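You operate a simulated robot arm through the tools that you are given. There is no shell and no other tool. Be economical: measure what you need, move in short steps, check, and stop when the job is done.

You run a simulated robot arm. Do the job below in one go: nothing can be reset, and whatever is moved stays where it is left.

Task
Pour about 80 ml from the jug into the cup under the tank lid.
Fine: loosen the lid knob and swing the lid open; put the jug back, swing the lid closed and tighten the knob. Set down upright: jug. Where these are worked on the way, their far stop is far enough and under half their travel is too little: lid knob, tank lid.
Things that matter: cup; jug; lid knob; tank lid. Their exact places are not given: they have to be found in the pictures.

It is judged by the outcome, as a careful person would: the job done as asked, and still so three seconds after it is handed in. It fails if anything else is knocked over, pushed out of place, dropped, spilled or broken. A push-on lid holds only when it is set on centred and level and pressed home; a screw cap is set on level and turned clockwise until tight.

Robot
A 6-joint arm with a two-finger gripper on a trunk, on a base that drives. Base frame: it is fixed to the floor where the robot stands at the start and does not move with it; the origin is under the middle of the robot, x ahead of it, y to its left, z up. Lengths are in cm, angles in rad, forces in N, time in s.
With the tool pointing down near the work surface it reaches from about 10 to 66 cm from the robot's upright axis, wherever it stands. Its first joint turns from -2.897 to 2.897 rad. Places, roughly: cup [70, 10, 120]; jug [100, 100, 50]; lid knob [70, 0, 130]; tank lid [70, 0, 130]. Payload 1.57 kg.
Tool frame: the origin (TCP) lies between the finger pads and is the grasp point; the fingertips stand 2.1 cm ahead of it; z points along the fingers, y is the line along which they close. The gripper opens to 7 cm. The gripper's body begins 5 cm behind the TCP.
Orientation is told as [roll, pitch, yaw] about the base's x, y, z axes, in that order, counted from this pose: with the fingers straight down and closing along the base's y, the tool's x points along the base's -x, its y along +y and its z along -z.

Tools
- The arm moves only by the tool drive_tool. Its argument "commands" is text: rows parted by semicolons, each of 7 numbers parted by spaces: the turn, a rotation vector about the tool's x, y, z in units of 5 degrees (1.0 is 5 degrees), then the shift along the tool's x, y, z in units of 30 mm (1.0 is 30 mm), then the opening in per cent of the stroke, from 0 (shut) to 100 (fully open). In form: wx wy wz dx dy dz grip; .... A call has 1 to 10 rows; each row shifts and turns the commanded pose from where the row before left it, along the tool's axes as they then stand. A call with a number of a shift or a turn outside -1 to 1 is refused whole. A row lasts 0.2 s, in which the tool goes at most 5 cm and 0.15 rad; a call with a longer step from one row to the next is refused whole, and so is a gripper value outside its range. Where a pose cannot be reached the arm comes as near as it can. A force on the tool above 70 N (or 10 N above the force at the start of the call, whichever is more), or a blocked arm, ends the call early, and 0.2 s more pass. Each finger halts on what it meets, pressing with about 28 N; the grip force reading is that of the motor and also rises with nothing between the fingers. The clock runs only during rows and for 0.2 s after the last one: add rows that do not move to give the fingers time. The reply holds the time, the measured pose of the TCP, the force on the tool along the base axes, the opening and the grip force, in the units named above and with some noise, with the torque about the TCP (base axes, N m) and any sound that the robot's microphone picked up.
- Cameras (640 x 400 px; columns grow to the right, rows downward): "scene" is now at [2.74, 13.23, 151.67]; the picture's right is [-0.24, -0.97, 0.00], its down [-0.42, 0.10, -0.90] and it looks along [0.88, -0.21, -0.43] (base axes); focal length 292 px, centre (320, 200). "wrist" rides on the gripper at [7.9, 0.4, -8.1] in the tool frame; the picture's right is [-0.05, 1.00, 0.00], its down [-0.67, -0.04, -0.75] and it looks along [-0.74, -0.04, 0.67] (tool axes); focal length 256 px, centre (320, 200).
- grab_frame(camera): a new picture of that camera. The clock stands still meanwhile.
- drive_base(legs): drives the robot by 1 to 6 legs, each [ahead, left, turn to the left] in cm, cm and rad, along the robot's own axes; the way and the turn of a leg run together, so that a leg with both is an arc; at most 150 cm and 3.142 rad a leg. The arm and the cameras ride along, it lands a little off, and it stops where it bumps. It gives what a move gives.
- head_to(pan, tilt): turns the head with the scene camera to pan (to the left, within 2.705 rad either way) and tilt (down, from -0.506 to 1.204), counted from straight ahead of the robot. It gives what a move gives.
- locate(camera, pixels): there is no depth. For up to 12 entries [column, row, z] of the newest picture of that camera ("zoom" is the newest enlarged one), the place [x, y] in the base frame at which the ray of that pixel passes the height z, good to about 0.2 cm. The clock stands still meanwhile.
- inspect(camera, box): a new picture of the part [left, top, right, bottom] of that camera's present view, enlarged. The clock stands still meanwhile.
- hand_in(): hands the job in; it is judged then, once.

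Go step by step. Measure first, check grasps and placings, and put right what went wrong. The budget is 80 turns and 60 pictures, counting those below and the enlarged ones. Unless the task says otherwise, let go and move clear before handing in, and close with one line.

The tools are called after "Emit:" by a JSON object that holds its "api" and its "payload". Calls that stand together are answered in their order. drive_tool: Moves the arm, as the interface text tells. Its arguments: {"type":"object","properties":{"commands":{"type":"string"}},"required":["commands"]} The other tools are called the same way: drive_base (legs) drives the base; head_to (pan, tilt) turns the head that bears the scene camera; grab_frame (camera) takes a picture; locate (camera, pixels) gives the place at which the rays of pixels pass given heights; inspect (camera, box) takes an enlarged picture of a part of a camera's view; hand_in () hands the job in.

At the start:

```text
clock: 0.0
ee_pos: [32.46, 5.17, 114.75]
orientation: [0.002, -0.001, 0.002]
contact_force: [0.2, -0.5, 0.1]
moment: [-0.02, -0.01, -0.03]
finger_gap: 6.99
grasp_force: 0.0
robot x, y, heading: [-0.04, 0.03, 0.004]
head pan, tilt: [-0.239, 0.443]
```

scene: 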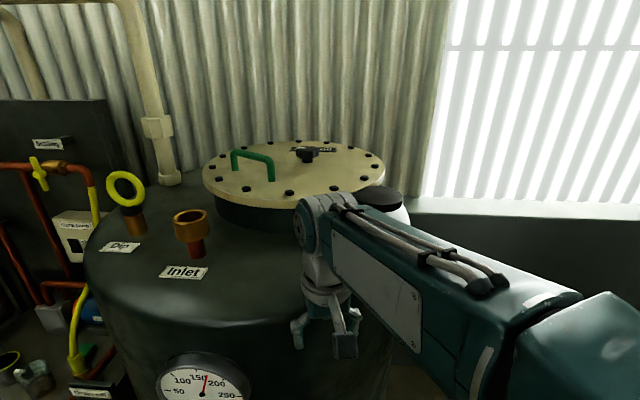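
wrist: 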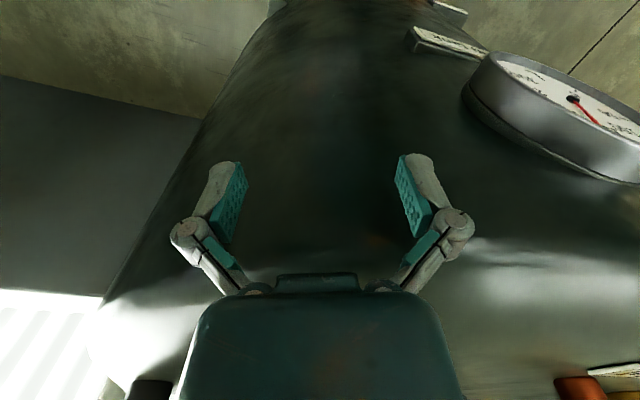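

The scene shows the tank with a cream lid, a green handle (250,160) and a black knob (306,154). I'll enlarge the lid and look toward the jug at the left.

Emit:
{"api": "inspect", "payload": {"camera": "scene", "box": [180, 120, 420, 270]}}

Emit:
{"api": "head_to", "payload": {"pan": 0.75, "tilt": 0.6}}

Emit:
{"api": "grab_frame", "payload": {"camera": "scene"}}

```text
2.67 times, centred on (300, 195) of scene
```

zoom: 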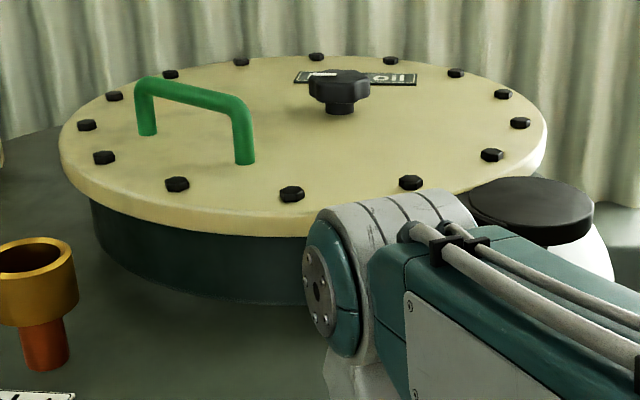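

```text
clock: 1.3
ee_pos: [32.39, 5.1, 114.86]
orientation: [0.003, 0.0, 0.002]
contact_force: [0.5, 0.0, 0.8]
moment: [-0.03, -0.02, -0.02]
finger_gap: 7.02
grasp_force: 0.1
robot x, y, heading: [0.13, -0.07, 0.004]
head pan, tilt: [0.75, 0.6]
```

```text
56 pictures are left
```

scene: 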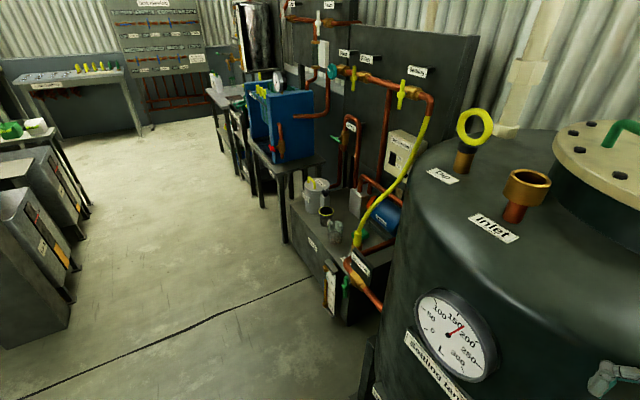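

The jug must be among the items on the low bench near (325,215)-(335,235). I'll enlarge there.

Emit:
{"api": "inspect", "payload": {"camera": "scene", "box": [270, 155, 390, 275]}}

Emit:
{"api": "locate", "payload": {"camera": "scene", "pixels": [[333, 243, 50], [325, 224, 50], [316, 204, 50], [333, 243, 40], [345, 318, 0]]}}

```text
3.33 times, centred on (330, 215) of scene
```

zoom: 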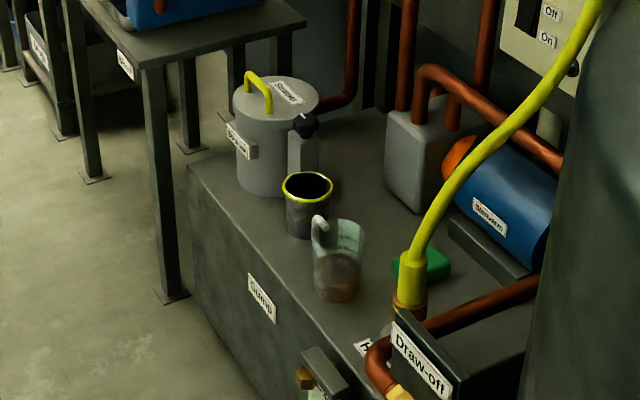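

```text
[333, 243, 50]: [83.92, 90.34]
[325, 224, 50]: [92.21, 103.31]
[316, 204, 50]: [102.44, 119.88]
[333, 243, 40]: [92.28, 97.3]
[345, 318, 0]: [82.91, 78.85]
```

The jug is the glass one with liquid at zoom (338,265), handle towards the left. Lid first: looking back at it and measuring.

Emit:
{"api": "head_to", "payload": {"pan": -0.2, "tilt": 0.5}}

Emit:
{"api": "drive_tool", "payload": {"commands": "0 0 0 0 1 -1 100; 0 0 0 0 1 -1 100; 0 0 0 0 1 -1 100; 0 0 0 0 1 -1 100; 0 0 0 0 1 -1 100; 0 0 0 0 1 -1 100; 0 0 0 0 1 -1 100; 0 0 0 0 1 -1 100; 0 0 0 0 0 -1 100; 0 0 0 0 0 -1 100"}}

Emit:
{"api": "grab_frame", "payload": {"camera": "scene"}}

Emit:
{"api": "grab_frame", "payload": {"camera": "wrist"}}

```text
clock: 2.5
ee_pos: [32.42, 5.06, 114.85]
orientation: [0.002, 0.0, 0.001]
contact_force: [0.4, -0.6, 0.1]
moment: [0.0, 0.01, 0.01]
finger_gap: 6.99
grasp_force: 0.1
robot x, y, heading: [0.13, 0.08, 0.001]
head pan, tilt: [-0.201, 0.499]
```

```text
clock: 4.7
ee_pos: [30.44, 27.3, 135.89]
orientation: [0.002, -0.002, 0.002]
contact_force: [0.6, -0.3, -0.4]
moment: [0.05, -0.02, 0.02]
finger_gap: 6.97
grasp_force: 0.0
out of reach, approached as far as the arm can: row 8, 9, 10
robot x, y, heading: [-0.16, 0.04, -0.006]
head pan, tilt: [-0.201, 0.499]
```

```text
54 pictures are left
```

scene: 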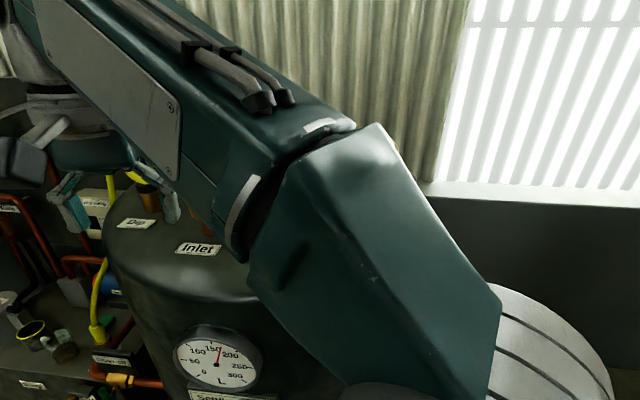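

```text
53 pictures are left
```

wrist: 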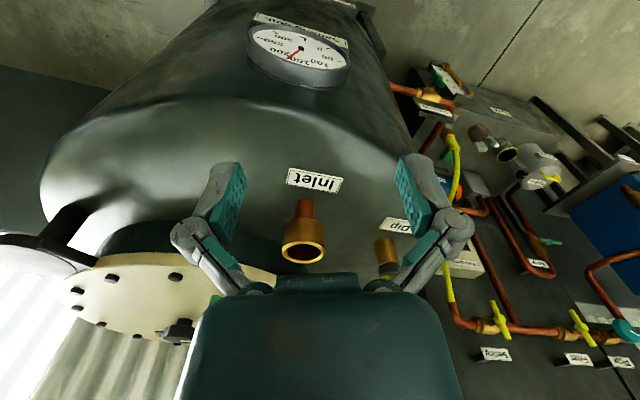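

The arm hides the lid. I'll swing it to the right (−y) and low so the scene camera sees clearly.

Emit:
{"api": "drive_tool", "payload": {"commands": "0 0 0 0.3 -1 0.5 100; 0 0 0 0.3 -1 0.5 100; 0 0 0 0.3 -1 0.5 100; 0 0 0 0.3 -1 0.5 100; 0 0 0 0 -1 0.5 100; 0 0 0 0 -1 0.5 100; 0 0 0 0 -1 0.5 100; 0 0 0 0 -1 0.5 100; 0 0 0 0 -1 0.5 100; 0 0 0 0 -1 0.5 100"}}

Emit:
{"api": "drive_tool", "payload": {"commands": "0 0 0 0 -1 0.5 100; 0 0 0 0 -1 0.5 100; 0 0 0 0 -1 0.5 100; 0 0 0 0 -1 0.5 100; 0 0 0 0 -1 0.5 100; 0 0 0 0 -1 0.5 100; 0 0 0 0.5 -1 0 100; 0 0 0 0.5 -1 0 100; 0 0 0 0.5 -1 0 100; 0 0 0 0.5 -1 0 100"}}

Emit:
{"api": "grab_frame", "payload": {"camera": "scene"}}

```text
clock: 6.9
ee_pos: [27.03, -2.68, 120.94]
orientation: [0.001, -0.002, 0.004]
contact_force: [-0.3, 0.1, -0.4]
moment: [-0.02, 0.01, 0.0]
finger_gap: 6.99
grasp_force: 0.0
robot x, y, heading: [0.18, 0.09, 0.004]
head pan, tilt: [-0.201, 0.499]
```

```text
clock: 9.1
ee_pos: [21.18, -32.95, 111.84]
orientation: [0.003, -0.001, 0.002]
contact_force: [0.0, -0.5, 0.8]
moment: [0.01, 0.02, -0.01]
finger_gap: 6.99
grasp_force: 0.1
robot x, y, heading: [-0.04, -0.02, 0.001]
head pan, tilt: [-0.201, 0.499]
```

```text
52 pictures are left
```

scene: 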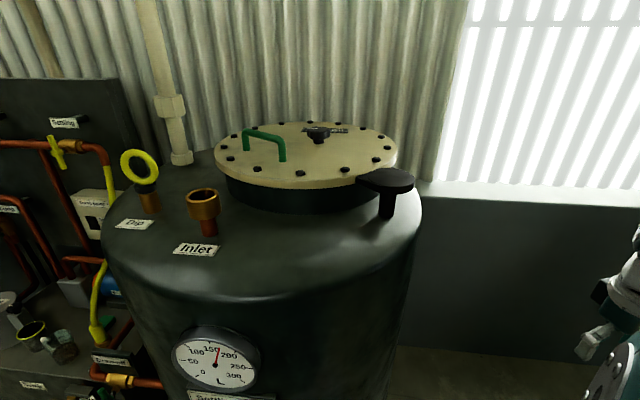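

A black post with a disc stands beside the lid at (388,190), probably the swing pivot. Enlarging to measure.

Emit:
{"api": "inspect", "payload": {"camera": "scene", "box": [200, 110, 440, 260]}}

Emit:
{"api": "locate", "payload": {"camera": "scene", "pixels": [[318, 134, 130], [318, 140, 128], [283, 160, 127], [248, 151, 127], [386, 215, 117], [388, 180, 125], [213, 155, 126], [397, 150, 126], [300, 122, 126], [310, 189, 126]]}}

```text
2.67 times, centred on (320, 185) of scene
```

zoom: 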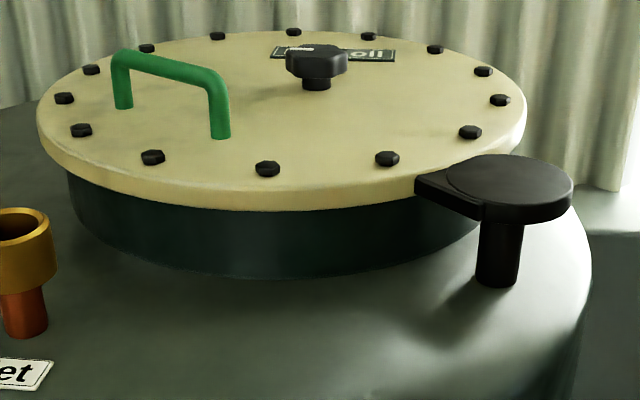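

```text
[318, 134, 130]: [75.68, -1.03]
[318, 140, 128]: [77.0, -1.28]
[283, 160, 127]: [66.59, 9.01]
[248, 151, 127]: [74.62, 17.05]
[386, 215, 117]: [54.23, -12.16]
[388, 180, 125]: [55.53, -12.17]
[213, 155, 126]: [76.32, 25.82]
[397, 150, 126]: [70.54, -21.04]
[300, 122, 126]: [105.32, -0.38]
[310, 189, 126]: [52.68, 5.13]
```

The pivot arm (zoom 450,190) carries the lid, so it swings horizontally about the post at right-front. I'll check how close the base can get to the tank.

Emit:
{"api": "head_to", "payload": {"pan": -0.05, "tilt": 1.15}}

Emit:
{"api": "grab_frame", "payload": {"camera": "scene"}}

Emit:
{"api": "locate", "payload": {"camera": "scene", "pixels": [[320, 200, 115], [320, 100, 115], [320, 200, 0], [320, 300, 0]]}}

```text
clock: 10.1
ee_pos: [21.19, -32.67, 111.85]
orientation: [0.002, -0.001, 0.0]
contact_force: [-1.2, 0.4, -0.2]
moment: [0.01, -0.01, -0.01]
finger_gap: 7.0
grasp_force: 0.1
robot x, y, heading: [-0.08, 0.26, 0.002]
head pan, tilt: [-0.051, 1.15]
```

```text
50 pictures are left
```

scene: 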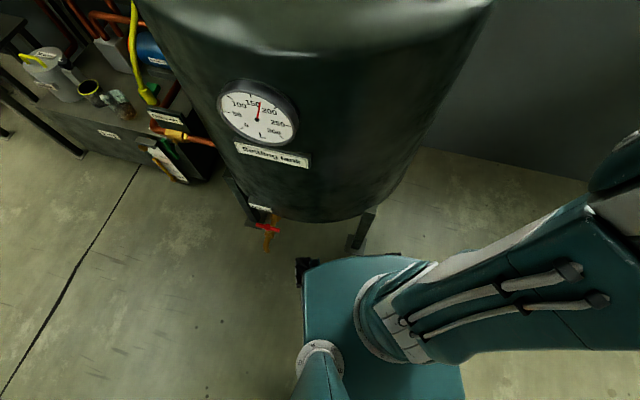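

```text
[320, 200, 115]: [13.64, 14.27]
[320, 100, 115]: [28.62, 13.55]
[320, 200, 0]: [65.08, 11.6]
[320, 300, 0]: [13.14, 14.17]
```

The trunk front seems about x≈21 while the tank wall is about x≈43, so there is some 20 cm of room. I'll drive ahead 14 cm and look again.

Emit:
{"api": "drive_base", "payload": {"legs": [[14, 0, 0]]}}

Emit:
{"api": "grab_frame", "payload": {"camera": "scene"}}

```text
clock: 11.4
ee_pos: [35.04, -32.72, 111.82]
orientation: [0.002, 0.0, 0.002]
contact_force: [-0.4, 0.4, 0.5]
moment: [0.02, 0.04, 0.0]
finger_gap: 6.99
grasp_force: 0.0
robot x, y, heading: [13.8, 0.03, 0.003]
head pan, tilt: [-0.051, 1.15]
```

```text
49 pictures are left
```

scene: 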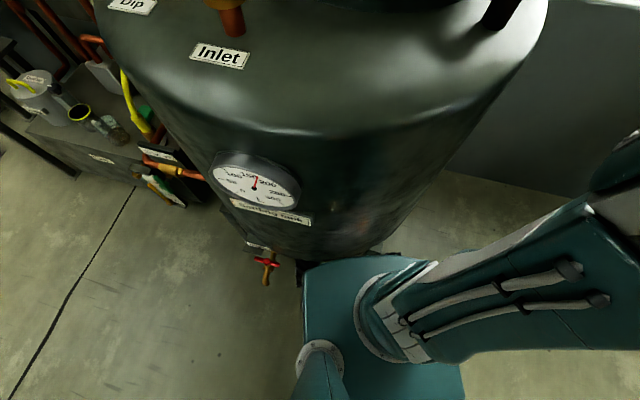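

No bump. Now the second viewpoint lets me triangulate lid, knob and pivot heights.

Emit:
{"api": "head_to", "payload": {"pan": -0.2, "tilt": 0.5}}

Emit:
{"api": "inspect", "payload": {"camera": "scene", "box": [190, 100, 490, 287]}}

Emit:
{"api": "locate", "payload": {"camera": "zoom", "pixels": [[320, 200, 126]]}}

```text
clock: 12.5
ee_pos: [35.13, -32.78, 111.85]
orientation: [0.0, -0.001, 0.005]
contact_force: [-0.1, -0.6, -0.3]
moment: [-0.05, -0.01, 0.01]
finger_gap: 6.99
grasp_force: 0.2
robot x, y, heading: [14.16, -0.19, 0.001]
head pan, tilt: [-0.201, 0.499]
```

```text
2.13 times, centred on (340, 194) of scene
```

zoom: 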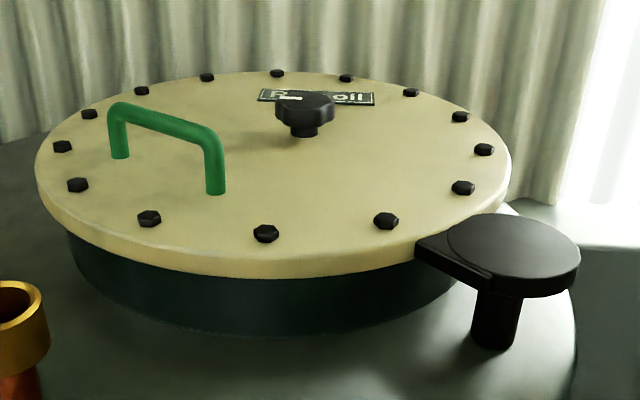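

```text
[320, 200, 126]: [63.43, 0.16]
```

Triangulation gives lid top z≈129, knob z≈129–132, handle top ≈134.5. Now fix the xy positions at those heights.

Emit:
{"api": "locate", "payload": {"camera": "zoom", "pixels": [[304, 136, 129], [305, 112, 131], [276, 112, 131], [335, 112, 131], [215, 194, 129], [120, 158, 129], [208, 140, 134], [115, 108, 134], [36, 165, 128.5], [510, 160, 128.5], [268, 72, 129]]}}

Emit:
{"api": "locate", "payload": {"camera": "zoom", "pixels": [[265, 233, 129.5], [225, 272, 128.5], [510, 240, 128], [510, 240, 126], [492, 345, 117], [492, 345, 119], [578, 250, 128], [448, 240, 128], [520, 298, 126]]}}

```text
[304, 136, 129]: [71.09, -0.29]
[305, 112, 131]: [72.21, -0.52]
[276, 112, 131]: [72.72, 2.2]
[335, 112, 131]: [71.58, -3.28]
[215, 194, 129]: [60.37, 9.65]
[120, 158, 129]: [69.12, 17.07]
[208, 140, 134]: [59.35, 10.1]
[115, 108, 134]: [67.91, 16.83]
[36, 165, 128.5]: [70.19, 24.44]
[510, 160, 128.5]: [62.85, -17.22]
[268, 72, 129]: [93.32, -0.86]
```

```text
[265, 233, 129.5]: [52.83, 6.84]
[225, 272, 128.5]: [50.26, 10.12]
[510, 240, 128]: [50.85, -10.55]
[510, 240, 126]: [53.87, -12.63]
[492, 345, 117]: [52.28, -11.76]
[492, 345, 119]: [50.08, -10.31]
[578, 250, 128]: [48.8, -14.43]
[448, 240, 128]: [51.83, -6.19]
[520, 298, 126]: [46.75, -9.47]
```

Knob centre ≈(71.5,-0.4), R≈22; pivot ≈(51.5,-11.5); handle mid ≈(64,13.4). I'll raise the arm and test the reach over the lid.

Emit:
{"api": "drive_tool", "payload": {"commands": "0 0 0 0 0 -1 100; 0 0 0 0 0 -1 100; 0 0 0 0 0 -1 100; 0 0 0 0 0.5 -1 100; 0 0 0 0 1 -1 100; 0 0 0 0 1 -1 100; 0 0 0 0 1 -1 100; 0 0 0 0 1 -1 100; 0 0 0 0 1 0 100; 0 0 0 0 1 0 100"}}

Emit:
{"api": "drive_tool", "payload": {"commands": "0 0 0 0 1 0 100; 0 0 0 0 1 0 100; 0 0 0 0 1 0 100; 0 0 0 0 1 0 100; 0 0 0 -1 0.5 0 100; 0 0 0 -1 0 0 100; 0 0 0 -1 0 0 100; 0 0 0 -1 0 0 100; 0 0 0 -1 0 0 100"}}

```text
clock: 14.7
ee_pos: [35.16, -12.98, 135.81]
orientation: [0.0, 0.0, 0.001]
contact_force: [-0.4, 0.8, -0.9]
moment: [-0.01, 0.03, -0.01]
finger_gap: 6.98
grasp_force: 0.0
robot x, y, heading: [14.01, 0.29, 0.003]
head pan, tilt: [-0.201, 0.499]
```

```text
clock: 16.7
ee_pos: [50.08, 0.26, 135.25]
orientation: [0.0, 0.0, 0.003]
contact_force: [0.0, -0.2, 0.0]
moment: [-0.02, 0.02, -0.01]
finger_gap: 6.99
grasp_force: 0.1
out of reach, approached as far as the arm can: row 3
robot x, y, heading: [13.56, 0.08, 0.002]
head pan, tilt: [-0.201, 0.499]
```

Reach is fine at r=36. Looking with the wrist camera and continuing forward to find the limit.

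Emit:
{"api": "drive_tool", "payload": {"commands": "0 0 0 -1 0 0 100; 0 0 0 -1 0 0 100; 0 0 0 -1 0 0 100; 0 0 0 -1 0 0 100"}}

Emit:
{"api": "grab_frame", "payload": {"camera": "wrist"}}

```text
clock: 17.7
ee_pos: [61.6, 0.29, 133.75]
orientation: [0.002, -0.005, 0.004]
contact_force: [-0.7, -0.1, 0.1]
moment: [0.0, -0.05, 0.0]
finger_gap: 7.0
grasp_force: 0.0
out of reach, approached as far as the arm can: row 3, 4
robot x, y, heading: [14.11, -0.45, 0.005]
head pan, tilt: [-0.201, 0.499]
```

```text
47 pictures are left
```

wrist: 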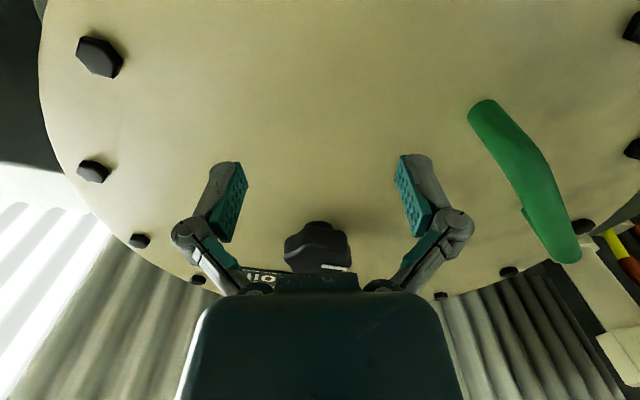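

The knob is at (317,245) in the wrist view; the reach limit is x≈61.6 here. Measuring the knob with the wrist camera, then inching the base ahead.

Emit:
{"api": "locate", "payload": {"camera": "wrist", "pixels": [[317, 245, 131.5], [285, 250, 131], [350, 250, 131], [320, 223, 129], [490, 105, 134], [570, 255, 134]]}}

Emit:
{"api": "inspect", "payload": {"camera": "wrist", "box": [240, 190, 400, 290]}}

Emit:
{"api": "drive_base", "payload": {"legs": [[4, 0, 0]]}}

```text
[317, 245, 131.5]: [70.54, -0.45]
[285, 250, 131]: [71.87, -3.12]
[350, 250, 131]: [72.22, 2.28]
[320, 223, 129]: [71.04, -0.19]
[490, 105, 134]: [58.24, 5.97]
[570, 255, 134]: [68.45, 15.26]
```

```text
4.00 times, centred on (320, 240) of wrist
```

zoom: 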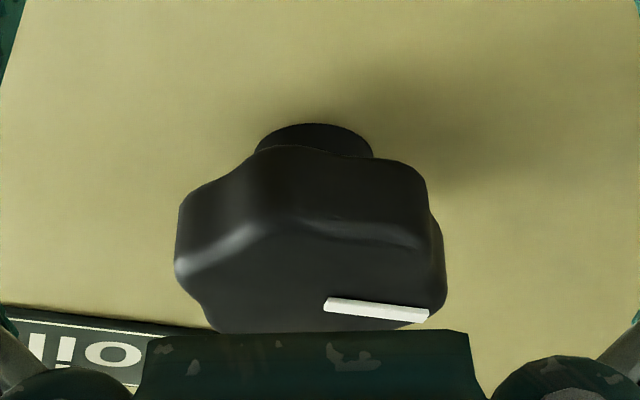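

```text
clock: 18.6
ee_pos: [64.34, 0.43, 133.74]
orientation: [-0.001, -0.001, 0.008]
contact_force: [0.1, 0.2, -0.1]
moment: [-0.01, 0.0, 0.01]
finger_gap: 7.01
grasp_force: 0.2
robot x, y, heading: [16.43, 0.28, 0.004]
head pan, tilt: [-0.201, 0.499]
stopped in leg 1: the robot was blocked; the commanded pose is now the measured one
```

The base bumped at x≈16.4, so the knob (≈71.8,-0.4) is beyond straight-down reach by about 5 cm. I'll back off half a cm and tilt the tool 25° forward to gain reach.

Emit:
{"api": "drive_base", "payload": {"legs": [[-0.5, 0, 0]]}}

Emit:
{"api": "drive_tool", "payload": {"commands": "0 0 0 0.5 0 0 100; 0 -1 0 0 0 0 100; 0 -1 0 0 0 0 100; 0 -1 0 0 0 0 100; 0 -1 0 0 0 0 100; 0 -1 0 0 0 0 100; 0 0 0 0 0 -0.3 100;0 0 0 -1 0 0.46 100"}}

```text
clock: 19.4
ee_pos: [64.05, 0.38, 133.64]
orientation: [0.001, 0.001, 0.007]
contact_force: [-1.2, -0.3, -0.2]
moment: [0.0, 0.0, 0.03]
finger_gap: 7.02
grasp_force: 0.1
robot x, y, heading: [16.32, 0.47, 0.003]
head pan, tilt: [-0.201, 0.499]
```

```text
clock: 21.1
ee_pos: [65.36, 0.42, 134.59]
orientation: [0.002, -0.439, 0.007]
contact_force: [0.3, -0.3, 0.0]
moment: [0.02, -0.02, 0.03]
finger_gap: 7.0
grasp_force: 0.1
robot x, y, heading: [16.51, -0.21, 0.006]
head pan, tilt: [-0.201, 0.499]
```

Tilted pose reaches. Lowering to z≈132.2, centring in y at −0.45, then sliding forward so the open fingers straddle the knob.

Emit:
{"api": "drive_tool", "payload": {"commands": "0 0 0 0.17 -0.28 0.36 100; 0 0 0 0.17 0 0.36 100; 0 0 0 -0.64 0 0.3 100; 0 0 0 -0.64 0 0.3 100; 0 0 0 0 0 0 100"}}

Emit:
{"api": "inspect", "payload": {"camera": "scene", "box": [220, 80, 420, 205]}}

Emit:
{"api": "inspect", "payload": {"camera": "wrist", "box": [160, 120, 480, 320]}}

```text
clock: 22.4
ee_pos: [69.64, -0.34, 132.07]
orientation: [0.002, -0.439, 0.007]
contact_force: [0.4, -0.4, 0.2]
moment: [-0.01, -0.01, -0.03]
finger_gap: 6.97
grasp_force: 0.0
robot x, y, heading: [16.04, 0.04, 0.011]
head pan, tilt: [-0.201, 0.499]
```

```text
3.20 times, centred on (320, 142) of scene
```

zoom: 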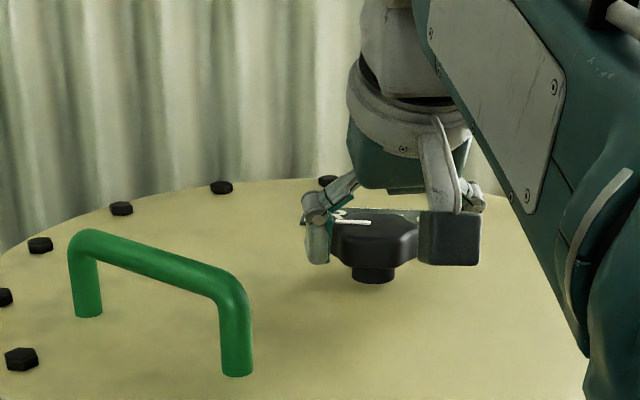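

```text
2.00 times, centred on (320, 220) of wrist
```

zoom: 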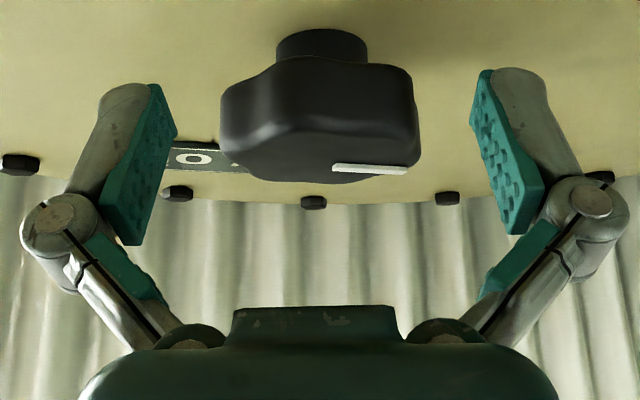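

Fingers straddle the knob, which lies ~2 cm ahead. Advancing 2 cm and closing.

Emit:
{"api": "drive_tool", "payload": {"commands": "0 0 0 -0.33 0 0.155 100; 0 0 0 -0.31 0 0.145 100; 0 0 0 0 0 0 60; 0 0 0 0 0 0 20; 0 0 0 0 0 0 0; 0 0 0 0 0 0 0; 0 0 0 0 0 0 0"}}

Emit:
{"api": "inspect", "payload": {"camera": "wrist", "box": [160, 120, 480, 320]}}

```text
clock: 23.9
ee_pos: [71.57, -0.41, 132.18]
orientation: [0.001, -0.44, 0.006]
contact_force: [5.7, -1.5, 13.5]
moment: [-0.04, -0.12, -0.02]
finger_gap: 5.25
grasp_force: 31.8
robot x, y, heading: [16.25, -0.04, 0.007]
head pan, tilt: [-0.201, 0.499]
```

```text
2.00 times, centred on (320, 220) of wrist
```

zoom: 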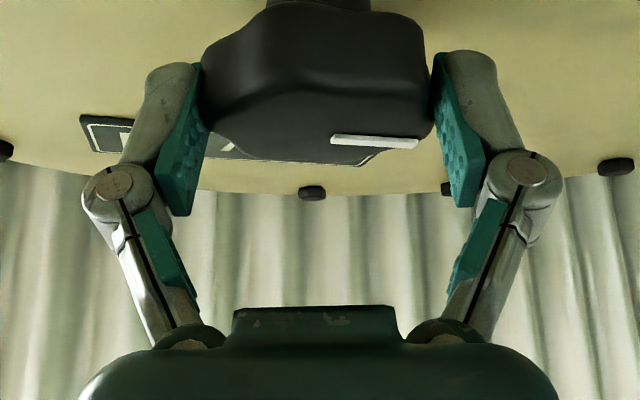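

Gripped (gap 5.25, 32 N). Turning counterclockwise 30° about the vertical and watching the torque.

Emit:
{"api": "drive_tool", "payload": {"commands": "-0.426 0 -0.905 0 0 0 0; -0.426 0 -0.905 0 0 0 0; -0.426 0 -0.905 0 0 0 0; -0.426 0 -0.905 0 0 0 0; -0.426 0 -0.905 0 0 0 0; -0.426 0 -0.905 0 0 0 0; 0 0 0 0 0 0 0"}}

Emit:
{"api": "inspect", "payload": {"camera": "wrist", "box": [160, 120, 480, 320]}}

Emit:
{"api": "inspect", "payload": {"camera": "scene", "box": [220, 80, 420, 205]}}

```text
clock: 25.6
ee_pos: [71.75, -0.92, 132.18]
orientation: [0.002, -0.442, 0.531]
contact_force: [22.5, -24.3, 19.8]
moment: [-0.29, -0.53, -0.3]
finger_gap: 5.24
grasp_force: 32.0
robot x, y, heading: [15.98, -0.06, 0.004]
head pan, tilt: [-0.201, 0.499]
```

```text
2.00 times, centred on (320, 220) of wrist
```

zoom: 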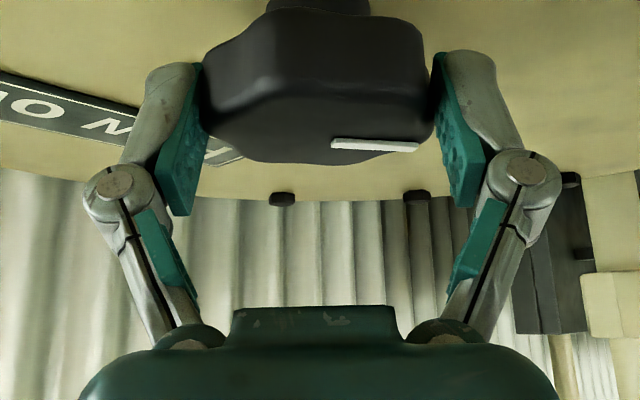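

```text
3.20 times, centred on (320, 142) of scene
```

zoom: 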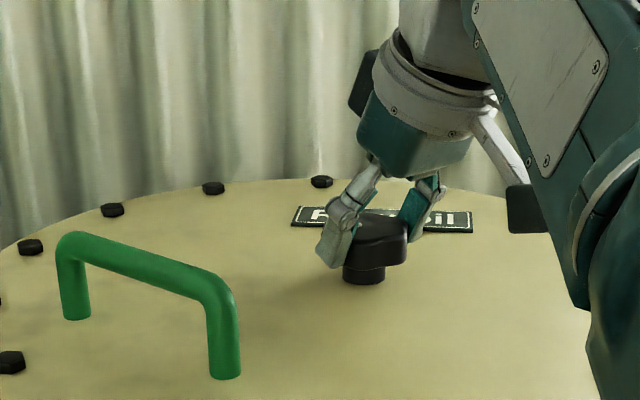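

The knob follows; marker stays fixed relative to the fingers. Its centre is ≈(72.6,−0.4), 1 cm ahead of the TCP, so I'll turn on about that centre.

Emit:
{"api": "drive_tool", "payload": {"commands": "0 0 0 -0.02 -0.17 -0.04 0; -0.43 0 -0.905 0 -0.029 0 0; -0.43 0 -0.905 0 -0.029 0 0; -0.43 0 -0.905 0 -0.029 0 0; -0.43 0 -0.905 0 -0.029 0 0; -0.43 0 -0.905 0 -0.029 0 0; -0.43 0 -0.905 0 -0.029 0 0; -0.43 0 -0.905 0 -0.029 0 0;-0.43 0 -0.905 0 -0.029 0 0; 0 0 0 0 0 0 0"}}

```text
clock: 27.8
ee_pos: [72.38, -1.53, 132.19]
orientation: [0.008, -0.441, 1.23]
contact_force: [-21.7, -8.3, -27.8]
moment: [-0.43, 0.26, 0.18]
finger_gap: 5.22
grasp_force: 32.3
robot x, y, heading: [16.26, 0.08, -0.002]
head pan, tilt: [-0.201, 0.499]
```

At 70° now. Checking the state with pictures.

Emit:
{"api": "inspect", "payload": {"camera": "wrist", "box": [160, 120, 480, 320]}}

Emit:
{"api": "inspect", "payload": {"camera": "scene", "box": [220, 80, 420, 205]}}

```text
2.00 times, centred on (320, 220) of wrist
```

zoom: 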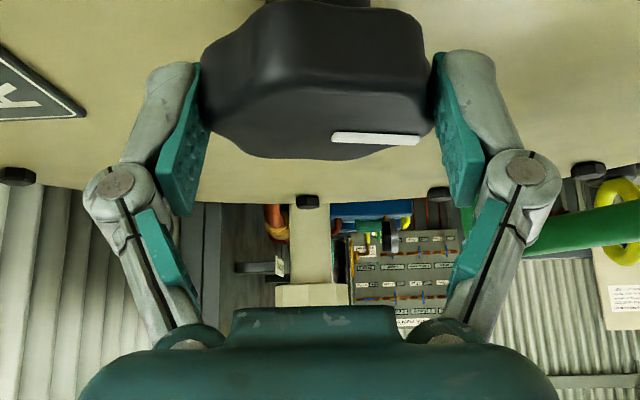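

```text
3.20 times, centred on (320, 142) of scene
```

zoom: 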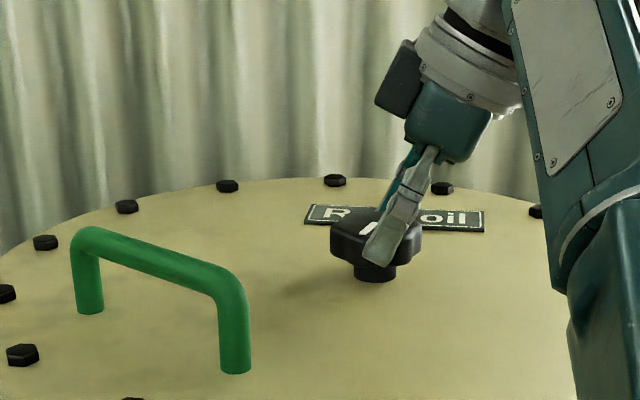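

No stop felt yet; continuing with small relief of side forces.

Emit:
{"api": "drive_tool", "payload": {"commands": "0 0 0 0.03 0.05 0.03 0; -0.43 0 -0.905 0 -0.025 0 0; -0.43 0 -0.905 0 -0.025 0 0; -0.43 0 -0.905 0 -0.025 0 0; -0.43 0 -0.905 0 -0.025 0 0; -0.43 0 -0.905 0 -0.025 0 0; -0.43 0 -0.905 0 -0.025 0 0; 0 0 0 0 0 0 0"}}

```text
clock: 29.0
ee_pos: [71.89, -1.04, 130.16]
orientation: [-0.025, -0.444, 1.57]
contact_force: [58.2, -5.6, 6.1]
moment: [0.66, -0.45, -0.7]
finger_gap: 6.64
grasp_force: 32.5
out of reach, approached as far as the arm can: row 3, 4, 5, 6
robot x, y, heading: [16.52, 0.05, 0.006]
head pan, tilt: [-0.201, 0.499]
stopped in row 6: the force on the tool passed its limit at 83 N (the readings are from after the stop); the commanded pose is now the measured one
```

Reach ran out near 90° azimuth and the grip slipped (gap 6.64, z 130.2). Releasing and looking at the knob marker.

Emit:
{"api": "drive_tool", "payload": {"commands": "0 0 0 0 0 0 100; 0 0 0 0 0 0 100; 0 0 0 0 0 0 100; 0 0 0 0 0 -0.6 100; 0 0 0 0 0 -1 100; 0 0 0 0 0 -0.8 100"}}

Emit:
{"api": "inspect", "payload": {"camera": "scene", "box": [220, 80, 420, 205]}}

```text
clock: 30.0
ee_pos: [71.74, -1.14, 130.34]
orientation: [-0.029, -0.447, 1.572]
contact_force: [62.4, 3.8, -18.1]
moment: [0.43, 0.53, -0.48]
finger_gap: 7.02
grasp_force: 0.2
out of reach, approached as far as the arm can: row 4
robot x, y, heading: [16.59, 0.17, 0.008]
head pan, tilt: [-0.201, 0.499]
stopped in row 4: the force on the tool passed its limit at 77 N (the readings are from after the stop); the commanded pose is now the measured one
```

```text
3.20 times, centred on (320, 142) of scene
```

zoom: 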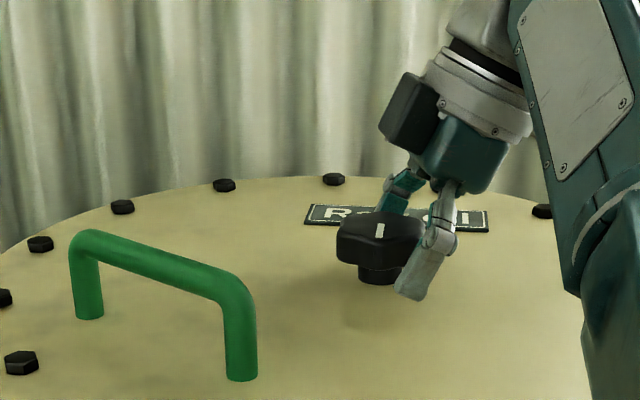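

Marker now points toward the robot: knob turned ≈90°. The far finger is hung on the knob; I'll rotate back clockwise while shifting +x to free it.

Emit:
{"api": "drive_tool", "payload": {"commands": "0.43 0 0.905 0 -0.1 0 100; 0.43 0 0.905 0 -0.1 0 100; 0.43 0 0.905 0 -0.05 0 100; 0.43 0 0.905 0 0 -0.1 100; 0 0 0 0 0 0 100"}}

```text
clock: 31.2
ee_pos: [71.41, -1.19, 131.4]
orientation: [-0.029, -0.456, 1.229]
contact_force: [0.3, 0.5, 0.7]
moment: [0.01, -0.01, 0.04]
finger_gap: 6.97
grasp_force: 0.0
robot x, y, heading: [16.02, -0.36, 0.005]
head pan, tilt: [-0.201, 0.499]
```

Free again. Next, re-index: centre on the knob, rotate the open gripper clockwise ~100° around it for a second stroke.

Emit:
{"api": "drive_tool", "payload": {"commands": "0 0 0 -0.086 -0.14 -0.18 100; 0 0 0 0 -0.14 0 100; 0.44 0 0.905 0 0.033 0 100; 0.44 0 0.905 0 0.033 0 100; 0.44 0 0.905 0 0.033 0 100; 0.44 0 0.905 0 0.033 0 100; 0.44 0 0.905 0 0.033 0 100; 0.44 0 0.905 0 0.033 0 100; 0.44 0 0.905 0 0.033 0 100; 0.44 0 0.905 0 0.033 0 100"}}

Emit:
{"api": "drive_tool", "payload": {"commands": "0.44 0 0.905 0 0.033 0 100; 0.44 0 0.905 0 0.033 0 100; 0.44 0 0.905 0 0.033 0 100; 0.44 0 0.905 0 0.033 0 100; 0.44 0 0.905 0 0.033 0 100; 0.44 0 0.905 0 0.033 0 100; 0.44 0 0.905 0 0.033 0 100; 0.44 0 0.905 0 0.033 0 100; 0.44 0 0.905 0 0.033 0 100; 0.44 0 0.905 0 0.033 0 100"}}

Emit:
{"api": "inspect", "payload": {"camera": "wrist", "box": [160, 120, 480, 320]}}

```text
clock: 33.4
ee_pos: [71.84, -1.15, 131.67]
orientation: [-0.017, -0.47, 0.52]
contact_force: [0.3, -0.6, -0.2]
moment: [-0.02, 0.02, -0.01]
finger_gap: 6.99
grasp_force: 0.1
robot x, y, heading: [16.58, -0.07, 0.005]
head pan, tilt: [-0.201, 0.499]
```

```text
clock: 35.6
ee_pos: [71.4, -0.11, 131.67]
orientation: [0.004, -0.477, -0.371]
contact_force: [-0.9, 0.3, 0.9]
moment: [-0.03, 0.0, 0.0]
finger_gap: 6.99
grasp_force: 0.0
robot x, y, heading: [16.26, -0.08, 0.005]
head pan, tilt: [-0.201, 0.499]
```

```text
2.00 times, centred on (320, 220) of wrist
```

zoom: 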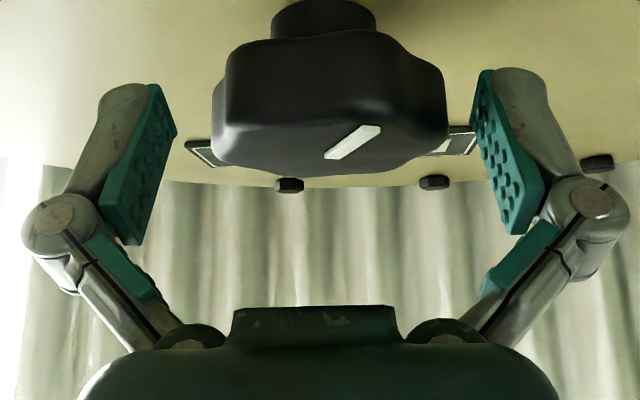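

At φ=−21°; the marker shows the knob net-turned roughly 50°. Gripping again and taking a second CCW stroke.

Emit:
{"api": "drive_tool", "payload": {"commands": "0 0 0 -0.2 0 -0.01 100; 0 0 0 0 0 0 50; 0 0 0 0 0 0 0; 0 0 0 0 0 0 0; 0 0 0 0 0 0 0; -0.45 0 -0.89 0 -0.019 0 0; -0.45 0 -0.89 0 -0.019 0 0; -0.45 0 -0.89 0 -0.019 0 0; -0.45 0 -0.89 0 -0.019 0 0; 0 0 0 0 0 0 0"}}

Emit:
{"api": "drive_tool", "payload": {"commands": "-0.45 0 -0.89 0 -0.019 0 0; -0.45 0 -0.89 0 -0.019 0 0; -0.45 0 -0.89 0 -0.019 0 0; -0.45 0 -0.89 0 -0.019 0 0; -0.45 0 -0.89 0 -0.019 0 0; -0.45 0 -0.89 0 -0.019 0 0; -0.45 0 -0.89 0 -0.019 0 0; 0 0 0 0 0 0 0"}}

Emit:
{"api": "inspect", "payload": {"camera": "wrist", "box": [160, 120, 480, 320]}}

```text
clock: 37.8
ee_pos: [71.95, -0.57, 131.99]
orientation: [0.001, -0.48, -0.018]
contact_force: [6.7, 3.3, 20.7]
moment: [0.24, -0.32, 0.03]
finger_gap: 5.37
grasp_force: 32.2
robot x, y, heading: [16.52, 0.03, 0.007]
head pan, tilt: [-0.201, 0.499]
```

```text
clock: 39.6
ee_pos: [72.15, -0.86, 131.94]
orientation: [-0.003, -0.475, 0.591]
contact_force: [1.2, 5.7, -14.5]
moment: [0.33, 0.01, -0.91]
finger_gap: 5.33
grasp_force: 32.1
robot x, y, heading: [16.09, 0.24, 0.006]
head pan, tilt: [-0.201, 0.499]
```

```text
2.00 times, centred on (320, 220) of wrist
```

zoom: 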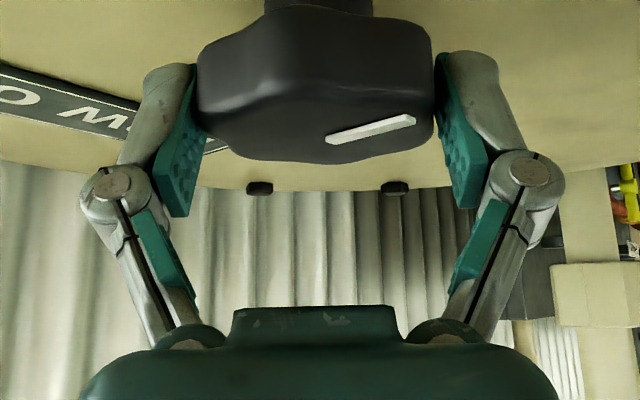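

Torque −0.9 Nm while the marker slipped in the fingers and ends at the same absolute angle as before (~73° turned): that is the knob's stop. Now I test the swing clockwise with a small tangential move, knob still held.

Emit:
{"api": "drive_tool", "payload": {"commands": "0.45 0 0.89 0 0.01 0 0; 0.2 0 0.4 0 0.01 0 0; 0 0 0 0 0 0 0; 0.22 0 0.43 0.03 -0.33 -0.015 0; 0.22 0 0.43 0.03 -0.33 -0.015 0; 0 0 0 0 0 0 0"}}

Emit:
{"api": "grab_frame", "payload": {"camera": "scene"}}

```text
clock: 41.0
ee_pos: [72.86, -2.74, 131.93]
orientation: [-0.001, -0.473, 0.38]
contact_force: [-5.6, -1.0, -24.8]
moment: [-0.11, 0.79, -0.04]
finger_gap: 5.32
grasp_force: 32.2
robot x, y, heading: [16.53, -0.01, 0.008]
head pan, tilt: [-0.201, 0.499]
```

```text
35 pictures are left
```

scene: 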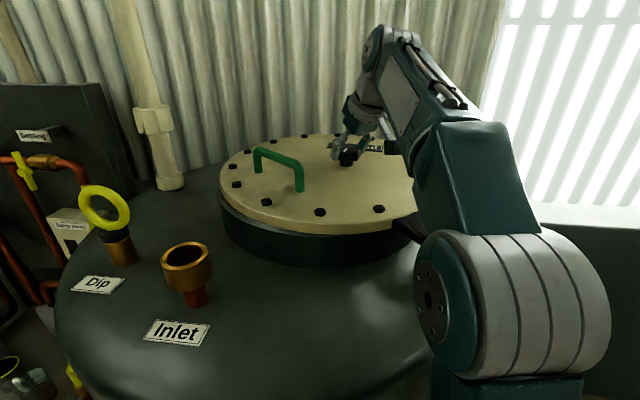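

The lid moves freely clockwise (dark neck now showing at left). Continuing the arc with gradually more forward tilt for reach.

Emit:
{"api": "drive_tool", "payload": {"commands": "0.26 -0.2 0.51 0.015 -0.4 0.03 0; 0.27 -0.3 0.51 0 -0.4 0 0; 0.28 -0.3 0.51 0 -0.4 0 0; 0.28 -0.3 0.5 0 -0.4 0 0; 0.29 -0.3 0.5 0 -0.4 0 0; 0.29 -0.3 0.5 0 -0.4 0 0; 0 0 0 0 0 0 0"}}

```text
clock: 42.6
ee_pos: [74.38, -9.77, 132.08]
orientation: [0.012, -0.624, 0.07]
contact_force: [-19.7, 0.4, 2.5]
moment: [-0.17, 0.41, 0.02]
finger_gap: 5.23
grasp_force: 32.0
robot x, y, heading: [16.12, 0.12, 0.008]
head pan, tilt: [-0.201, 0.499]
```

Smooth arc; circle fit confirms the pivot (51.5,−11.5). Continuing.

Emit:
{"api": "drive_tool", "payload": {"commands": "0.35 0 0.485 0.03 -0.4 -0.02 0; 0.35 0 0.485 0 -0.4 0 0; 0.35 0 0.485 0 -0.4 0 0; 0.35 0 0.485 0 -0.4 0 0; 0.35 0 0.485 0 -0.4 0 0; 0.35 0 0.485 0 -0.4 0 0; 0.35 0 0.485 0 -0.4 0 0; 0.35 0 0.485 0 -0.4 0 0; 0.35 0 0.485 0 -0.4 0 0; 0.35 0 0.485 0 -0.4 0 0"}}

Emit:
{"api": "drive_tool", "payload": {"commands": "0.35 0 0.485 0 -0.4 0 0; 0.35 0 0.485 0 -0.4 0 0; 0.35 0 0.485 0 -0.4 0 0; 0.35 0 0.485 0 -0.4 0 0; 0.35 0 0.485 0 -0.4 0 0; 0.35 0 0.485 0 -0.4 0 0; 0.35 0 0.485 0 -0.4 0 0; 0.35 0 0.485 0 -0.4 0 0; 0 0 0 0 0 0 0"}}

Emit:
{"api": "grab_frame", "payload": {"camera": "scene"}}

```text
clock: 44.8
ee_pos: [72.54, -21.48, 132.03]
orientation: [0.009, -0.62, -0.451]
contact_force: [-20.9, 10.2, -1.2]
moment: [0.13, 0.38, -0.02]
finger_gap: 5.18
grasp_force: 31.8
robot x, y, heading: [16.31, -0.07, 0.01]
head pan, tilt: [-0.201, 0.499]
```

```text
clock: 46.8
ee_pos: [66.86, -29.09, 131.95]
orientation: [0.005, -0.618, -0.867]
contact_force: [-13.4, 14.5, 7.2]
moment: [0.15, 0.31, 0.03]
finger_gap: 5.14
grasp_force: 31.5
robot x, y, heading: [16.53, -0.3, 0.004]
head pan, tilt: [-0.201, 0.499]
```

```text
34 pictures are left
```

scene: 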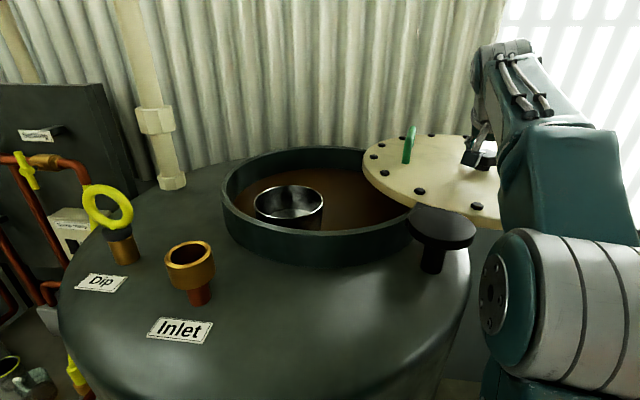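

The lid is swung ~78° and the metal cup is visible at (290,208). Continuing to the far stop if there is one.

Emit:
{"api": "drive_tool", "payload": {"commands": "0.35 0 0.485 0.02 -0.4 0 0; 0.35 0 0.485 0.02 -0.4 0 0; 0.35 0 0.485 0 -0.4 0 0; 0.35 0 0.485 0 -0.4 0 0; 0.35 0 0.485 0 -0.4 0 0; 0.35 0 0.485 0 -0.4 0 0; 0.35 0 0.485 0 -0.4 0 0; 0.35 0 0.485 0 -0.4 0 0; 0 0 0 0 0 0 0"}}

Emit:
{"api": "inspect", "payload": {"camera": "scene", "box": [210, 120, 530, 320]}}

Emit:
{"api": "locate", "payload": {"camera": "zoom", "pixels": [[90, 158, 126], [226, 158, 126], [160, 132, 126], [160, 186, 126], [90, 158, 122], [226, 158, 122], [160, 200, 124], [160, 240, 124], [20, 170, 126], [160, 50, 126]]}}

```text
clock: 48.3
ee_pos: [61.83, -32.65, 131.49]
orientation: [0.027, -0.619, -1.196]
contact_force: [49.5, 15.2, 3.4]
moment: [-0.58, -0.26, -0.58]
finger_gap: 5.15
grasp_force: 32.4
robot x, y, heading: [16.42, -0.27, 0.008]
head pan, tilt: [-0.201, 0.499]
stopped in row 7: the force on the tool passed its limit at 73 N (the readings are from after the stop); the commanded pose is now the measured one
```

```text
2.00 times, centred on (370, 220) of scene
```

zoom: 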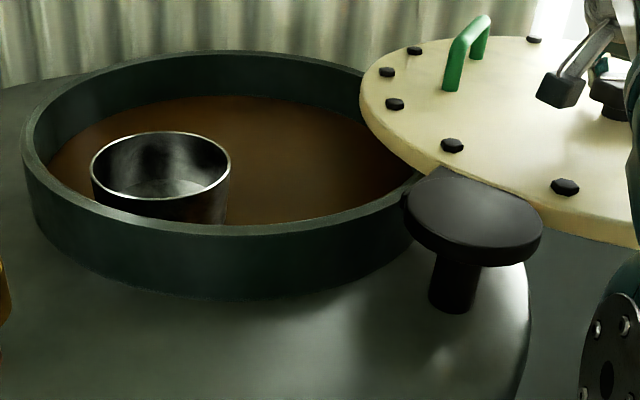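

```text
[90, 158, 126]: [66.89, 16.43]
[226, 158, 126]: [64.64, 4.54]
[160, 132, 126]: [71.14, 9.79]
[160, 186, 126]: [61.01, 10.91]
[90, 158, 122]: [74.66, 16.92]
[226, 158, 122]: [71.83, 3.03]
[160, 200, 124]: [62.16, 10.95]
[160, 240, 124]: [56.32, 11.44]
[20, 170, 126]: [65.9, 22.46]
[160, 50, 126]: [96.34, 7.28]
```

The far stop is reached (73 N, ~91° open). Releasing the knob and retreating.

Emit:
{"api": "drive_tool", "payload": {"commands": "0 0 0 0 0.05 0 0; 0 0 0 0 0 0 100; 0 0 0 0 0 0 100; 0 0 0 0 0 0 100; 0 0 0 0 0 -0.5 100; 0 0 0 0 0 -1 100; 0 0 0 0.6 0 -1 100; 0 0 0 1 0 -0.7 100"}}

Emit:
{"api": "grab_frame", "payload": {"camera": "scene"}}

```text
clock: 50.1
ee_pos: [57.42, -24.12, 136.52]
orientation: [0.02, -0.617, -1.203]
contact_force: [-0.2, 0.2, -0.2]
moment: [-0.01, 0.04, 0.01]
finger_gap: 7.0
grasp_force: 0.1
robot x, y, heading: [16.34, 0.12, 0.007]
head pan, tilt: [-0.201, 0.499]
```

```text
32 pictures are left
```

scene: 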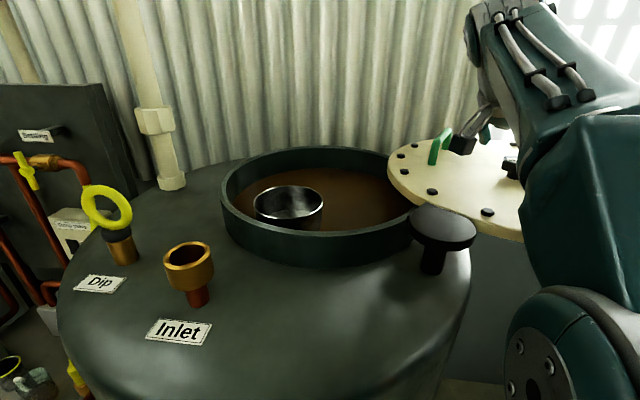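

Lid stays open. I'll pull the arm back towards the robot and upright it before driving to the jug.

Emit:
{"api": "drive_tool", "payload": {"commands": "0 0 0 0.29 -0.93 -0.21 100; 0 0 0 0.29 -0.93 -0.21 100; 0 0 0 0.29 -0.93 -0.21 100; 0 0 0 0.29 -0.93 -0.21 100; 0 0 0 0.29 -0.93 -0.21 100; 0 0 0 0.29 -0.93 -0.21 100; 0 1 0 0 0 0 100; 0 1 0 0 0 0 100; 0 1 0 0 0 0 100; 0 1 0 0 0 0 100"}}

Emit:
{"api": "drive_tool", "payload": {"commands": "0 1 0 0 0 0 100; 0 1 0 0 0 0 100; 0 1 0 0 0 0 100; 0 0 -1 0 0 0.5 100; 0 0 -1 0 0 0.5 100; 0 0 -1 0 0 0.5 100; 0 0 -1 0 0 0.5 100; 0 0 -1 0 0 0 100; 0 0 -1 0 0 0 100; 0 0 -1 0 0 0 100"}}

Emit:
{"api": "head_to", "payload": {"pan": 0.85, "tilt": 0.7}}

Emit:
{"api": "inspect", "payload": {"camera": "scene", "box": [240, 130, 440, 255]}}

```text
clock: 52.3
ee_pos: [39.67, -24.45, 136.45]
orientation: [0.016, -0.268, -1.195]
contact_force: [0.0, 0.2, 0.0]
moment: [-0.01, 0.03, 0.03]
finger_gap: 6.99
grasp_force: 0.1
robot x, y, heading: [16.57, 0.01, 0.011]
head pan, tilt: [-0.201, 0.499]
```

```text
clock: 54.5
ee_pos: [39.74, -24.48, 130.42]
orientation: [0.009, -0.013, -0.579]
contact_force: [0.1, -0.9, -0.1]
moment: [0.0, 0.01, 0.01]
finger_gap: 7.01
grasp_force: 0.0
robot x, y, heading: [16.62, -0.17, 0.011]
head pan, tilt: [-0.201, 0.499]
```

```text
clock: 55.8
ee_pos: [39.62, -24.43, 130.24]
orientation: [0.01, -0.012, -0.58]
contact_force: [-0.4, 0.0, -0.1]
moment: [0.01, -0.01, -0.02]
finger_gap: 7.03
grasp_force: 0.0
robot x, y, heading: [16.61, 0.04, 0.011]
head pan, tilt: [0.85, 0.7]
```

```text
3.20 times, centred on (340, 192) of scene
```

zoom: 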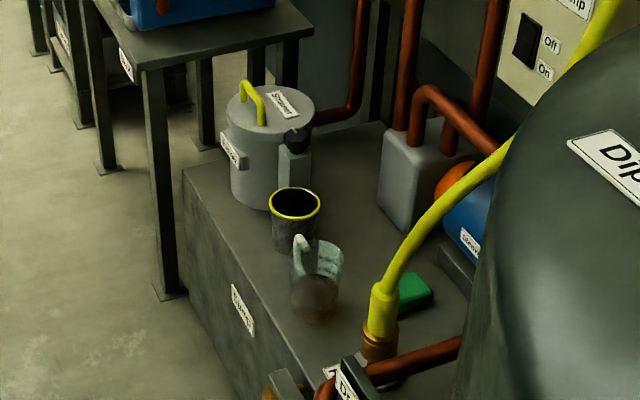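

Triangulating the jug's base (zoom 313,318) against the first view's ray.

Emit:
{"api": "locate", "payload": {"camera": "zoom", "pixels": [[313, 316, 50], [313, 316, 40], [296, 248, 50], [325, 250, 50], [296, 248, 60], [325, 250, 60], [296, 217, 50], [182, 170, 40], [182, 170, 50]]}}

```text
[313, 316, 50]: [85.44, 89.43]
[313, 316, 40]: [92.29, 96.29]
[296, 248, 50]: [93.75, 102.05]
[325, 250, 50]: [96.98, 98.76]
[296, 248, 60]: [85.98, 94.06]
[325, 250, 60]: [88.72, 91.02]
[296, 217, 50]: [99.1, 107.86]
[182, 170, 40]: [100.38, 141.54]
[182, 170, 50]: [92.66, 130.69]
```

Both rays meet at z≈40: jug at ≈(92,97) on the bench. I'll back off, drive left, and come up facing the bench.

Emit:
{"api": "drive_base", "payload": {"legs": [[-22, 0, 0], [0, 95, 0], [30, 0, 0]]}}

Emit:
{"api": "head_to", "payload": {"pan": 0.0, "tilt": 0.95}}

Emit:
{"api": "grab_frame", "payload": {"camera": "scene"}}

```text
clock: 63.8
ee_pos: [46.59, 71.61, 130.22]
orientation: [0.009, -0.015, -0.58]
contact_force: [0.4, -0.4, -0.8]
moment: [-0.01, -0.01, -0.02]
finger_gap: 7.02
grasp_force: 0.0
robot x, y, heading: [23.33, 95.9, 0.011]
head pan, tilt: [0.85, 0.7]
```

```text
clock: 65.0
ee_pos: [46.52, 71.51, 130.23]
orientation: [0.009, -0.013, -0.581]
contact_force: [-0.3, -0.6, 0.1]
moment: [0.02, 0.0, 0.03]
finger_gap: 6.99
grasp_force: 0.2
robot x, y, heading: [23.36, 96.21, 0.009]
head pan, tilt: [0.0, 0.949]
```

```text
30 pictures are left
```

scene: 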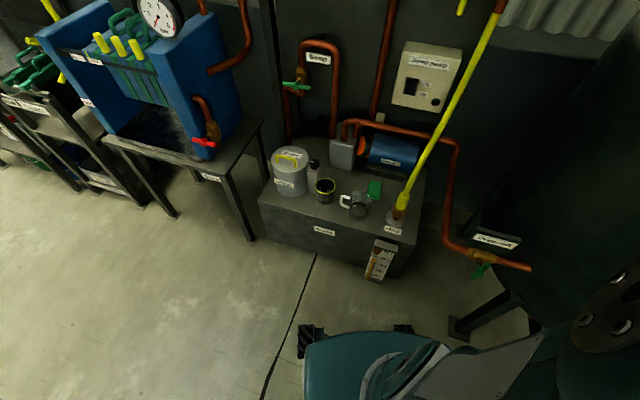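

Jug at (358,210) with handle to the left (344,202). Enlarging for measures.

Emit:
{"api": "inspect", "payload": {"camera": "scene", "box": [280, 150, 440, 250]}}

Emit:
{"api": "locate", "payload": {"camera": "scene", "pixels": [[358, 217, 40], [358, 217, 42], [344, 200, 50], [358, 200, 52], [325, 190, 50], [390, 212, 45], [397, 215, 50], [260, 200, 40], [405, 250, 40]]}}

```text
4.00 times, centred on (360, 200) of scene
```

zoom: 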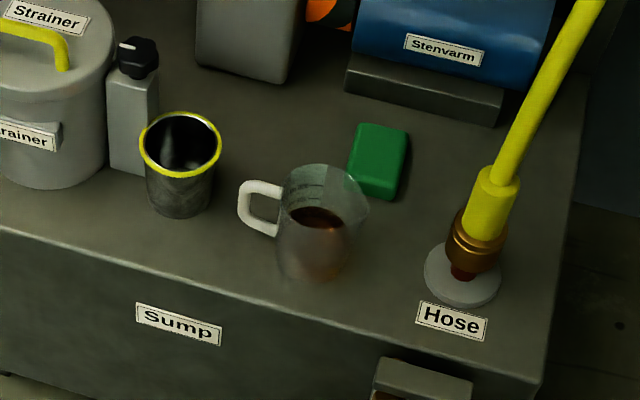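

```text
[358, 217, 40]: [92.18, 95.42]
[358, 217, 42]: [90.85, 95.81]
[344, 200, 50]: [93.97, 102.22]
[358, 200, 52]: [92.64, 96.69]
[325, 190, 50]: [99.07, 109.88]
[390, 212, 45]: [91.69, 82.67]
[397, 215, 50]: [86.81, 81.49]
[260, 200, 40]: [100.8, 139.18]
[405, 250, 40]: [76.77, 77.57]
```

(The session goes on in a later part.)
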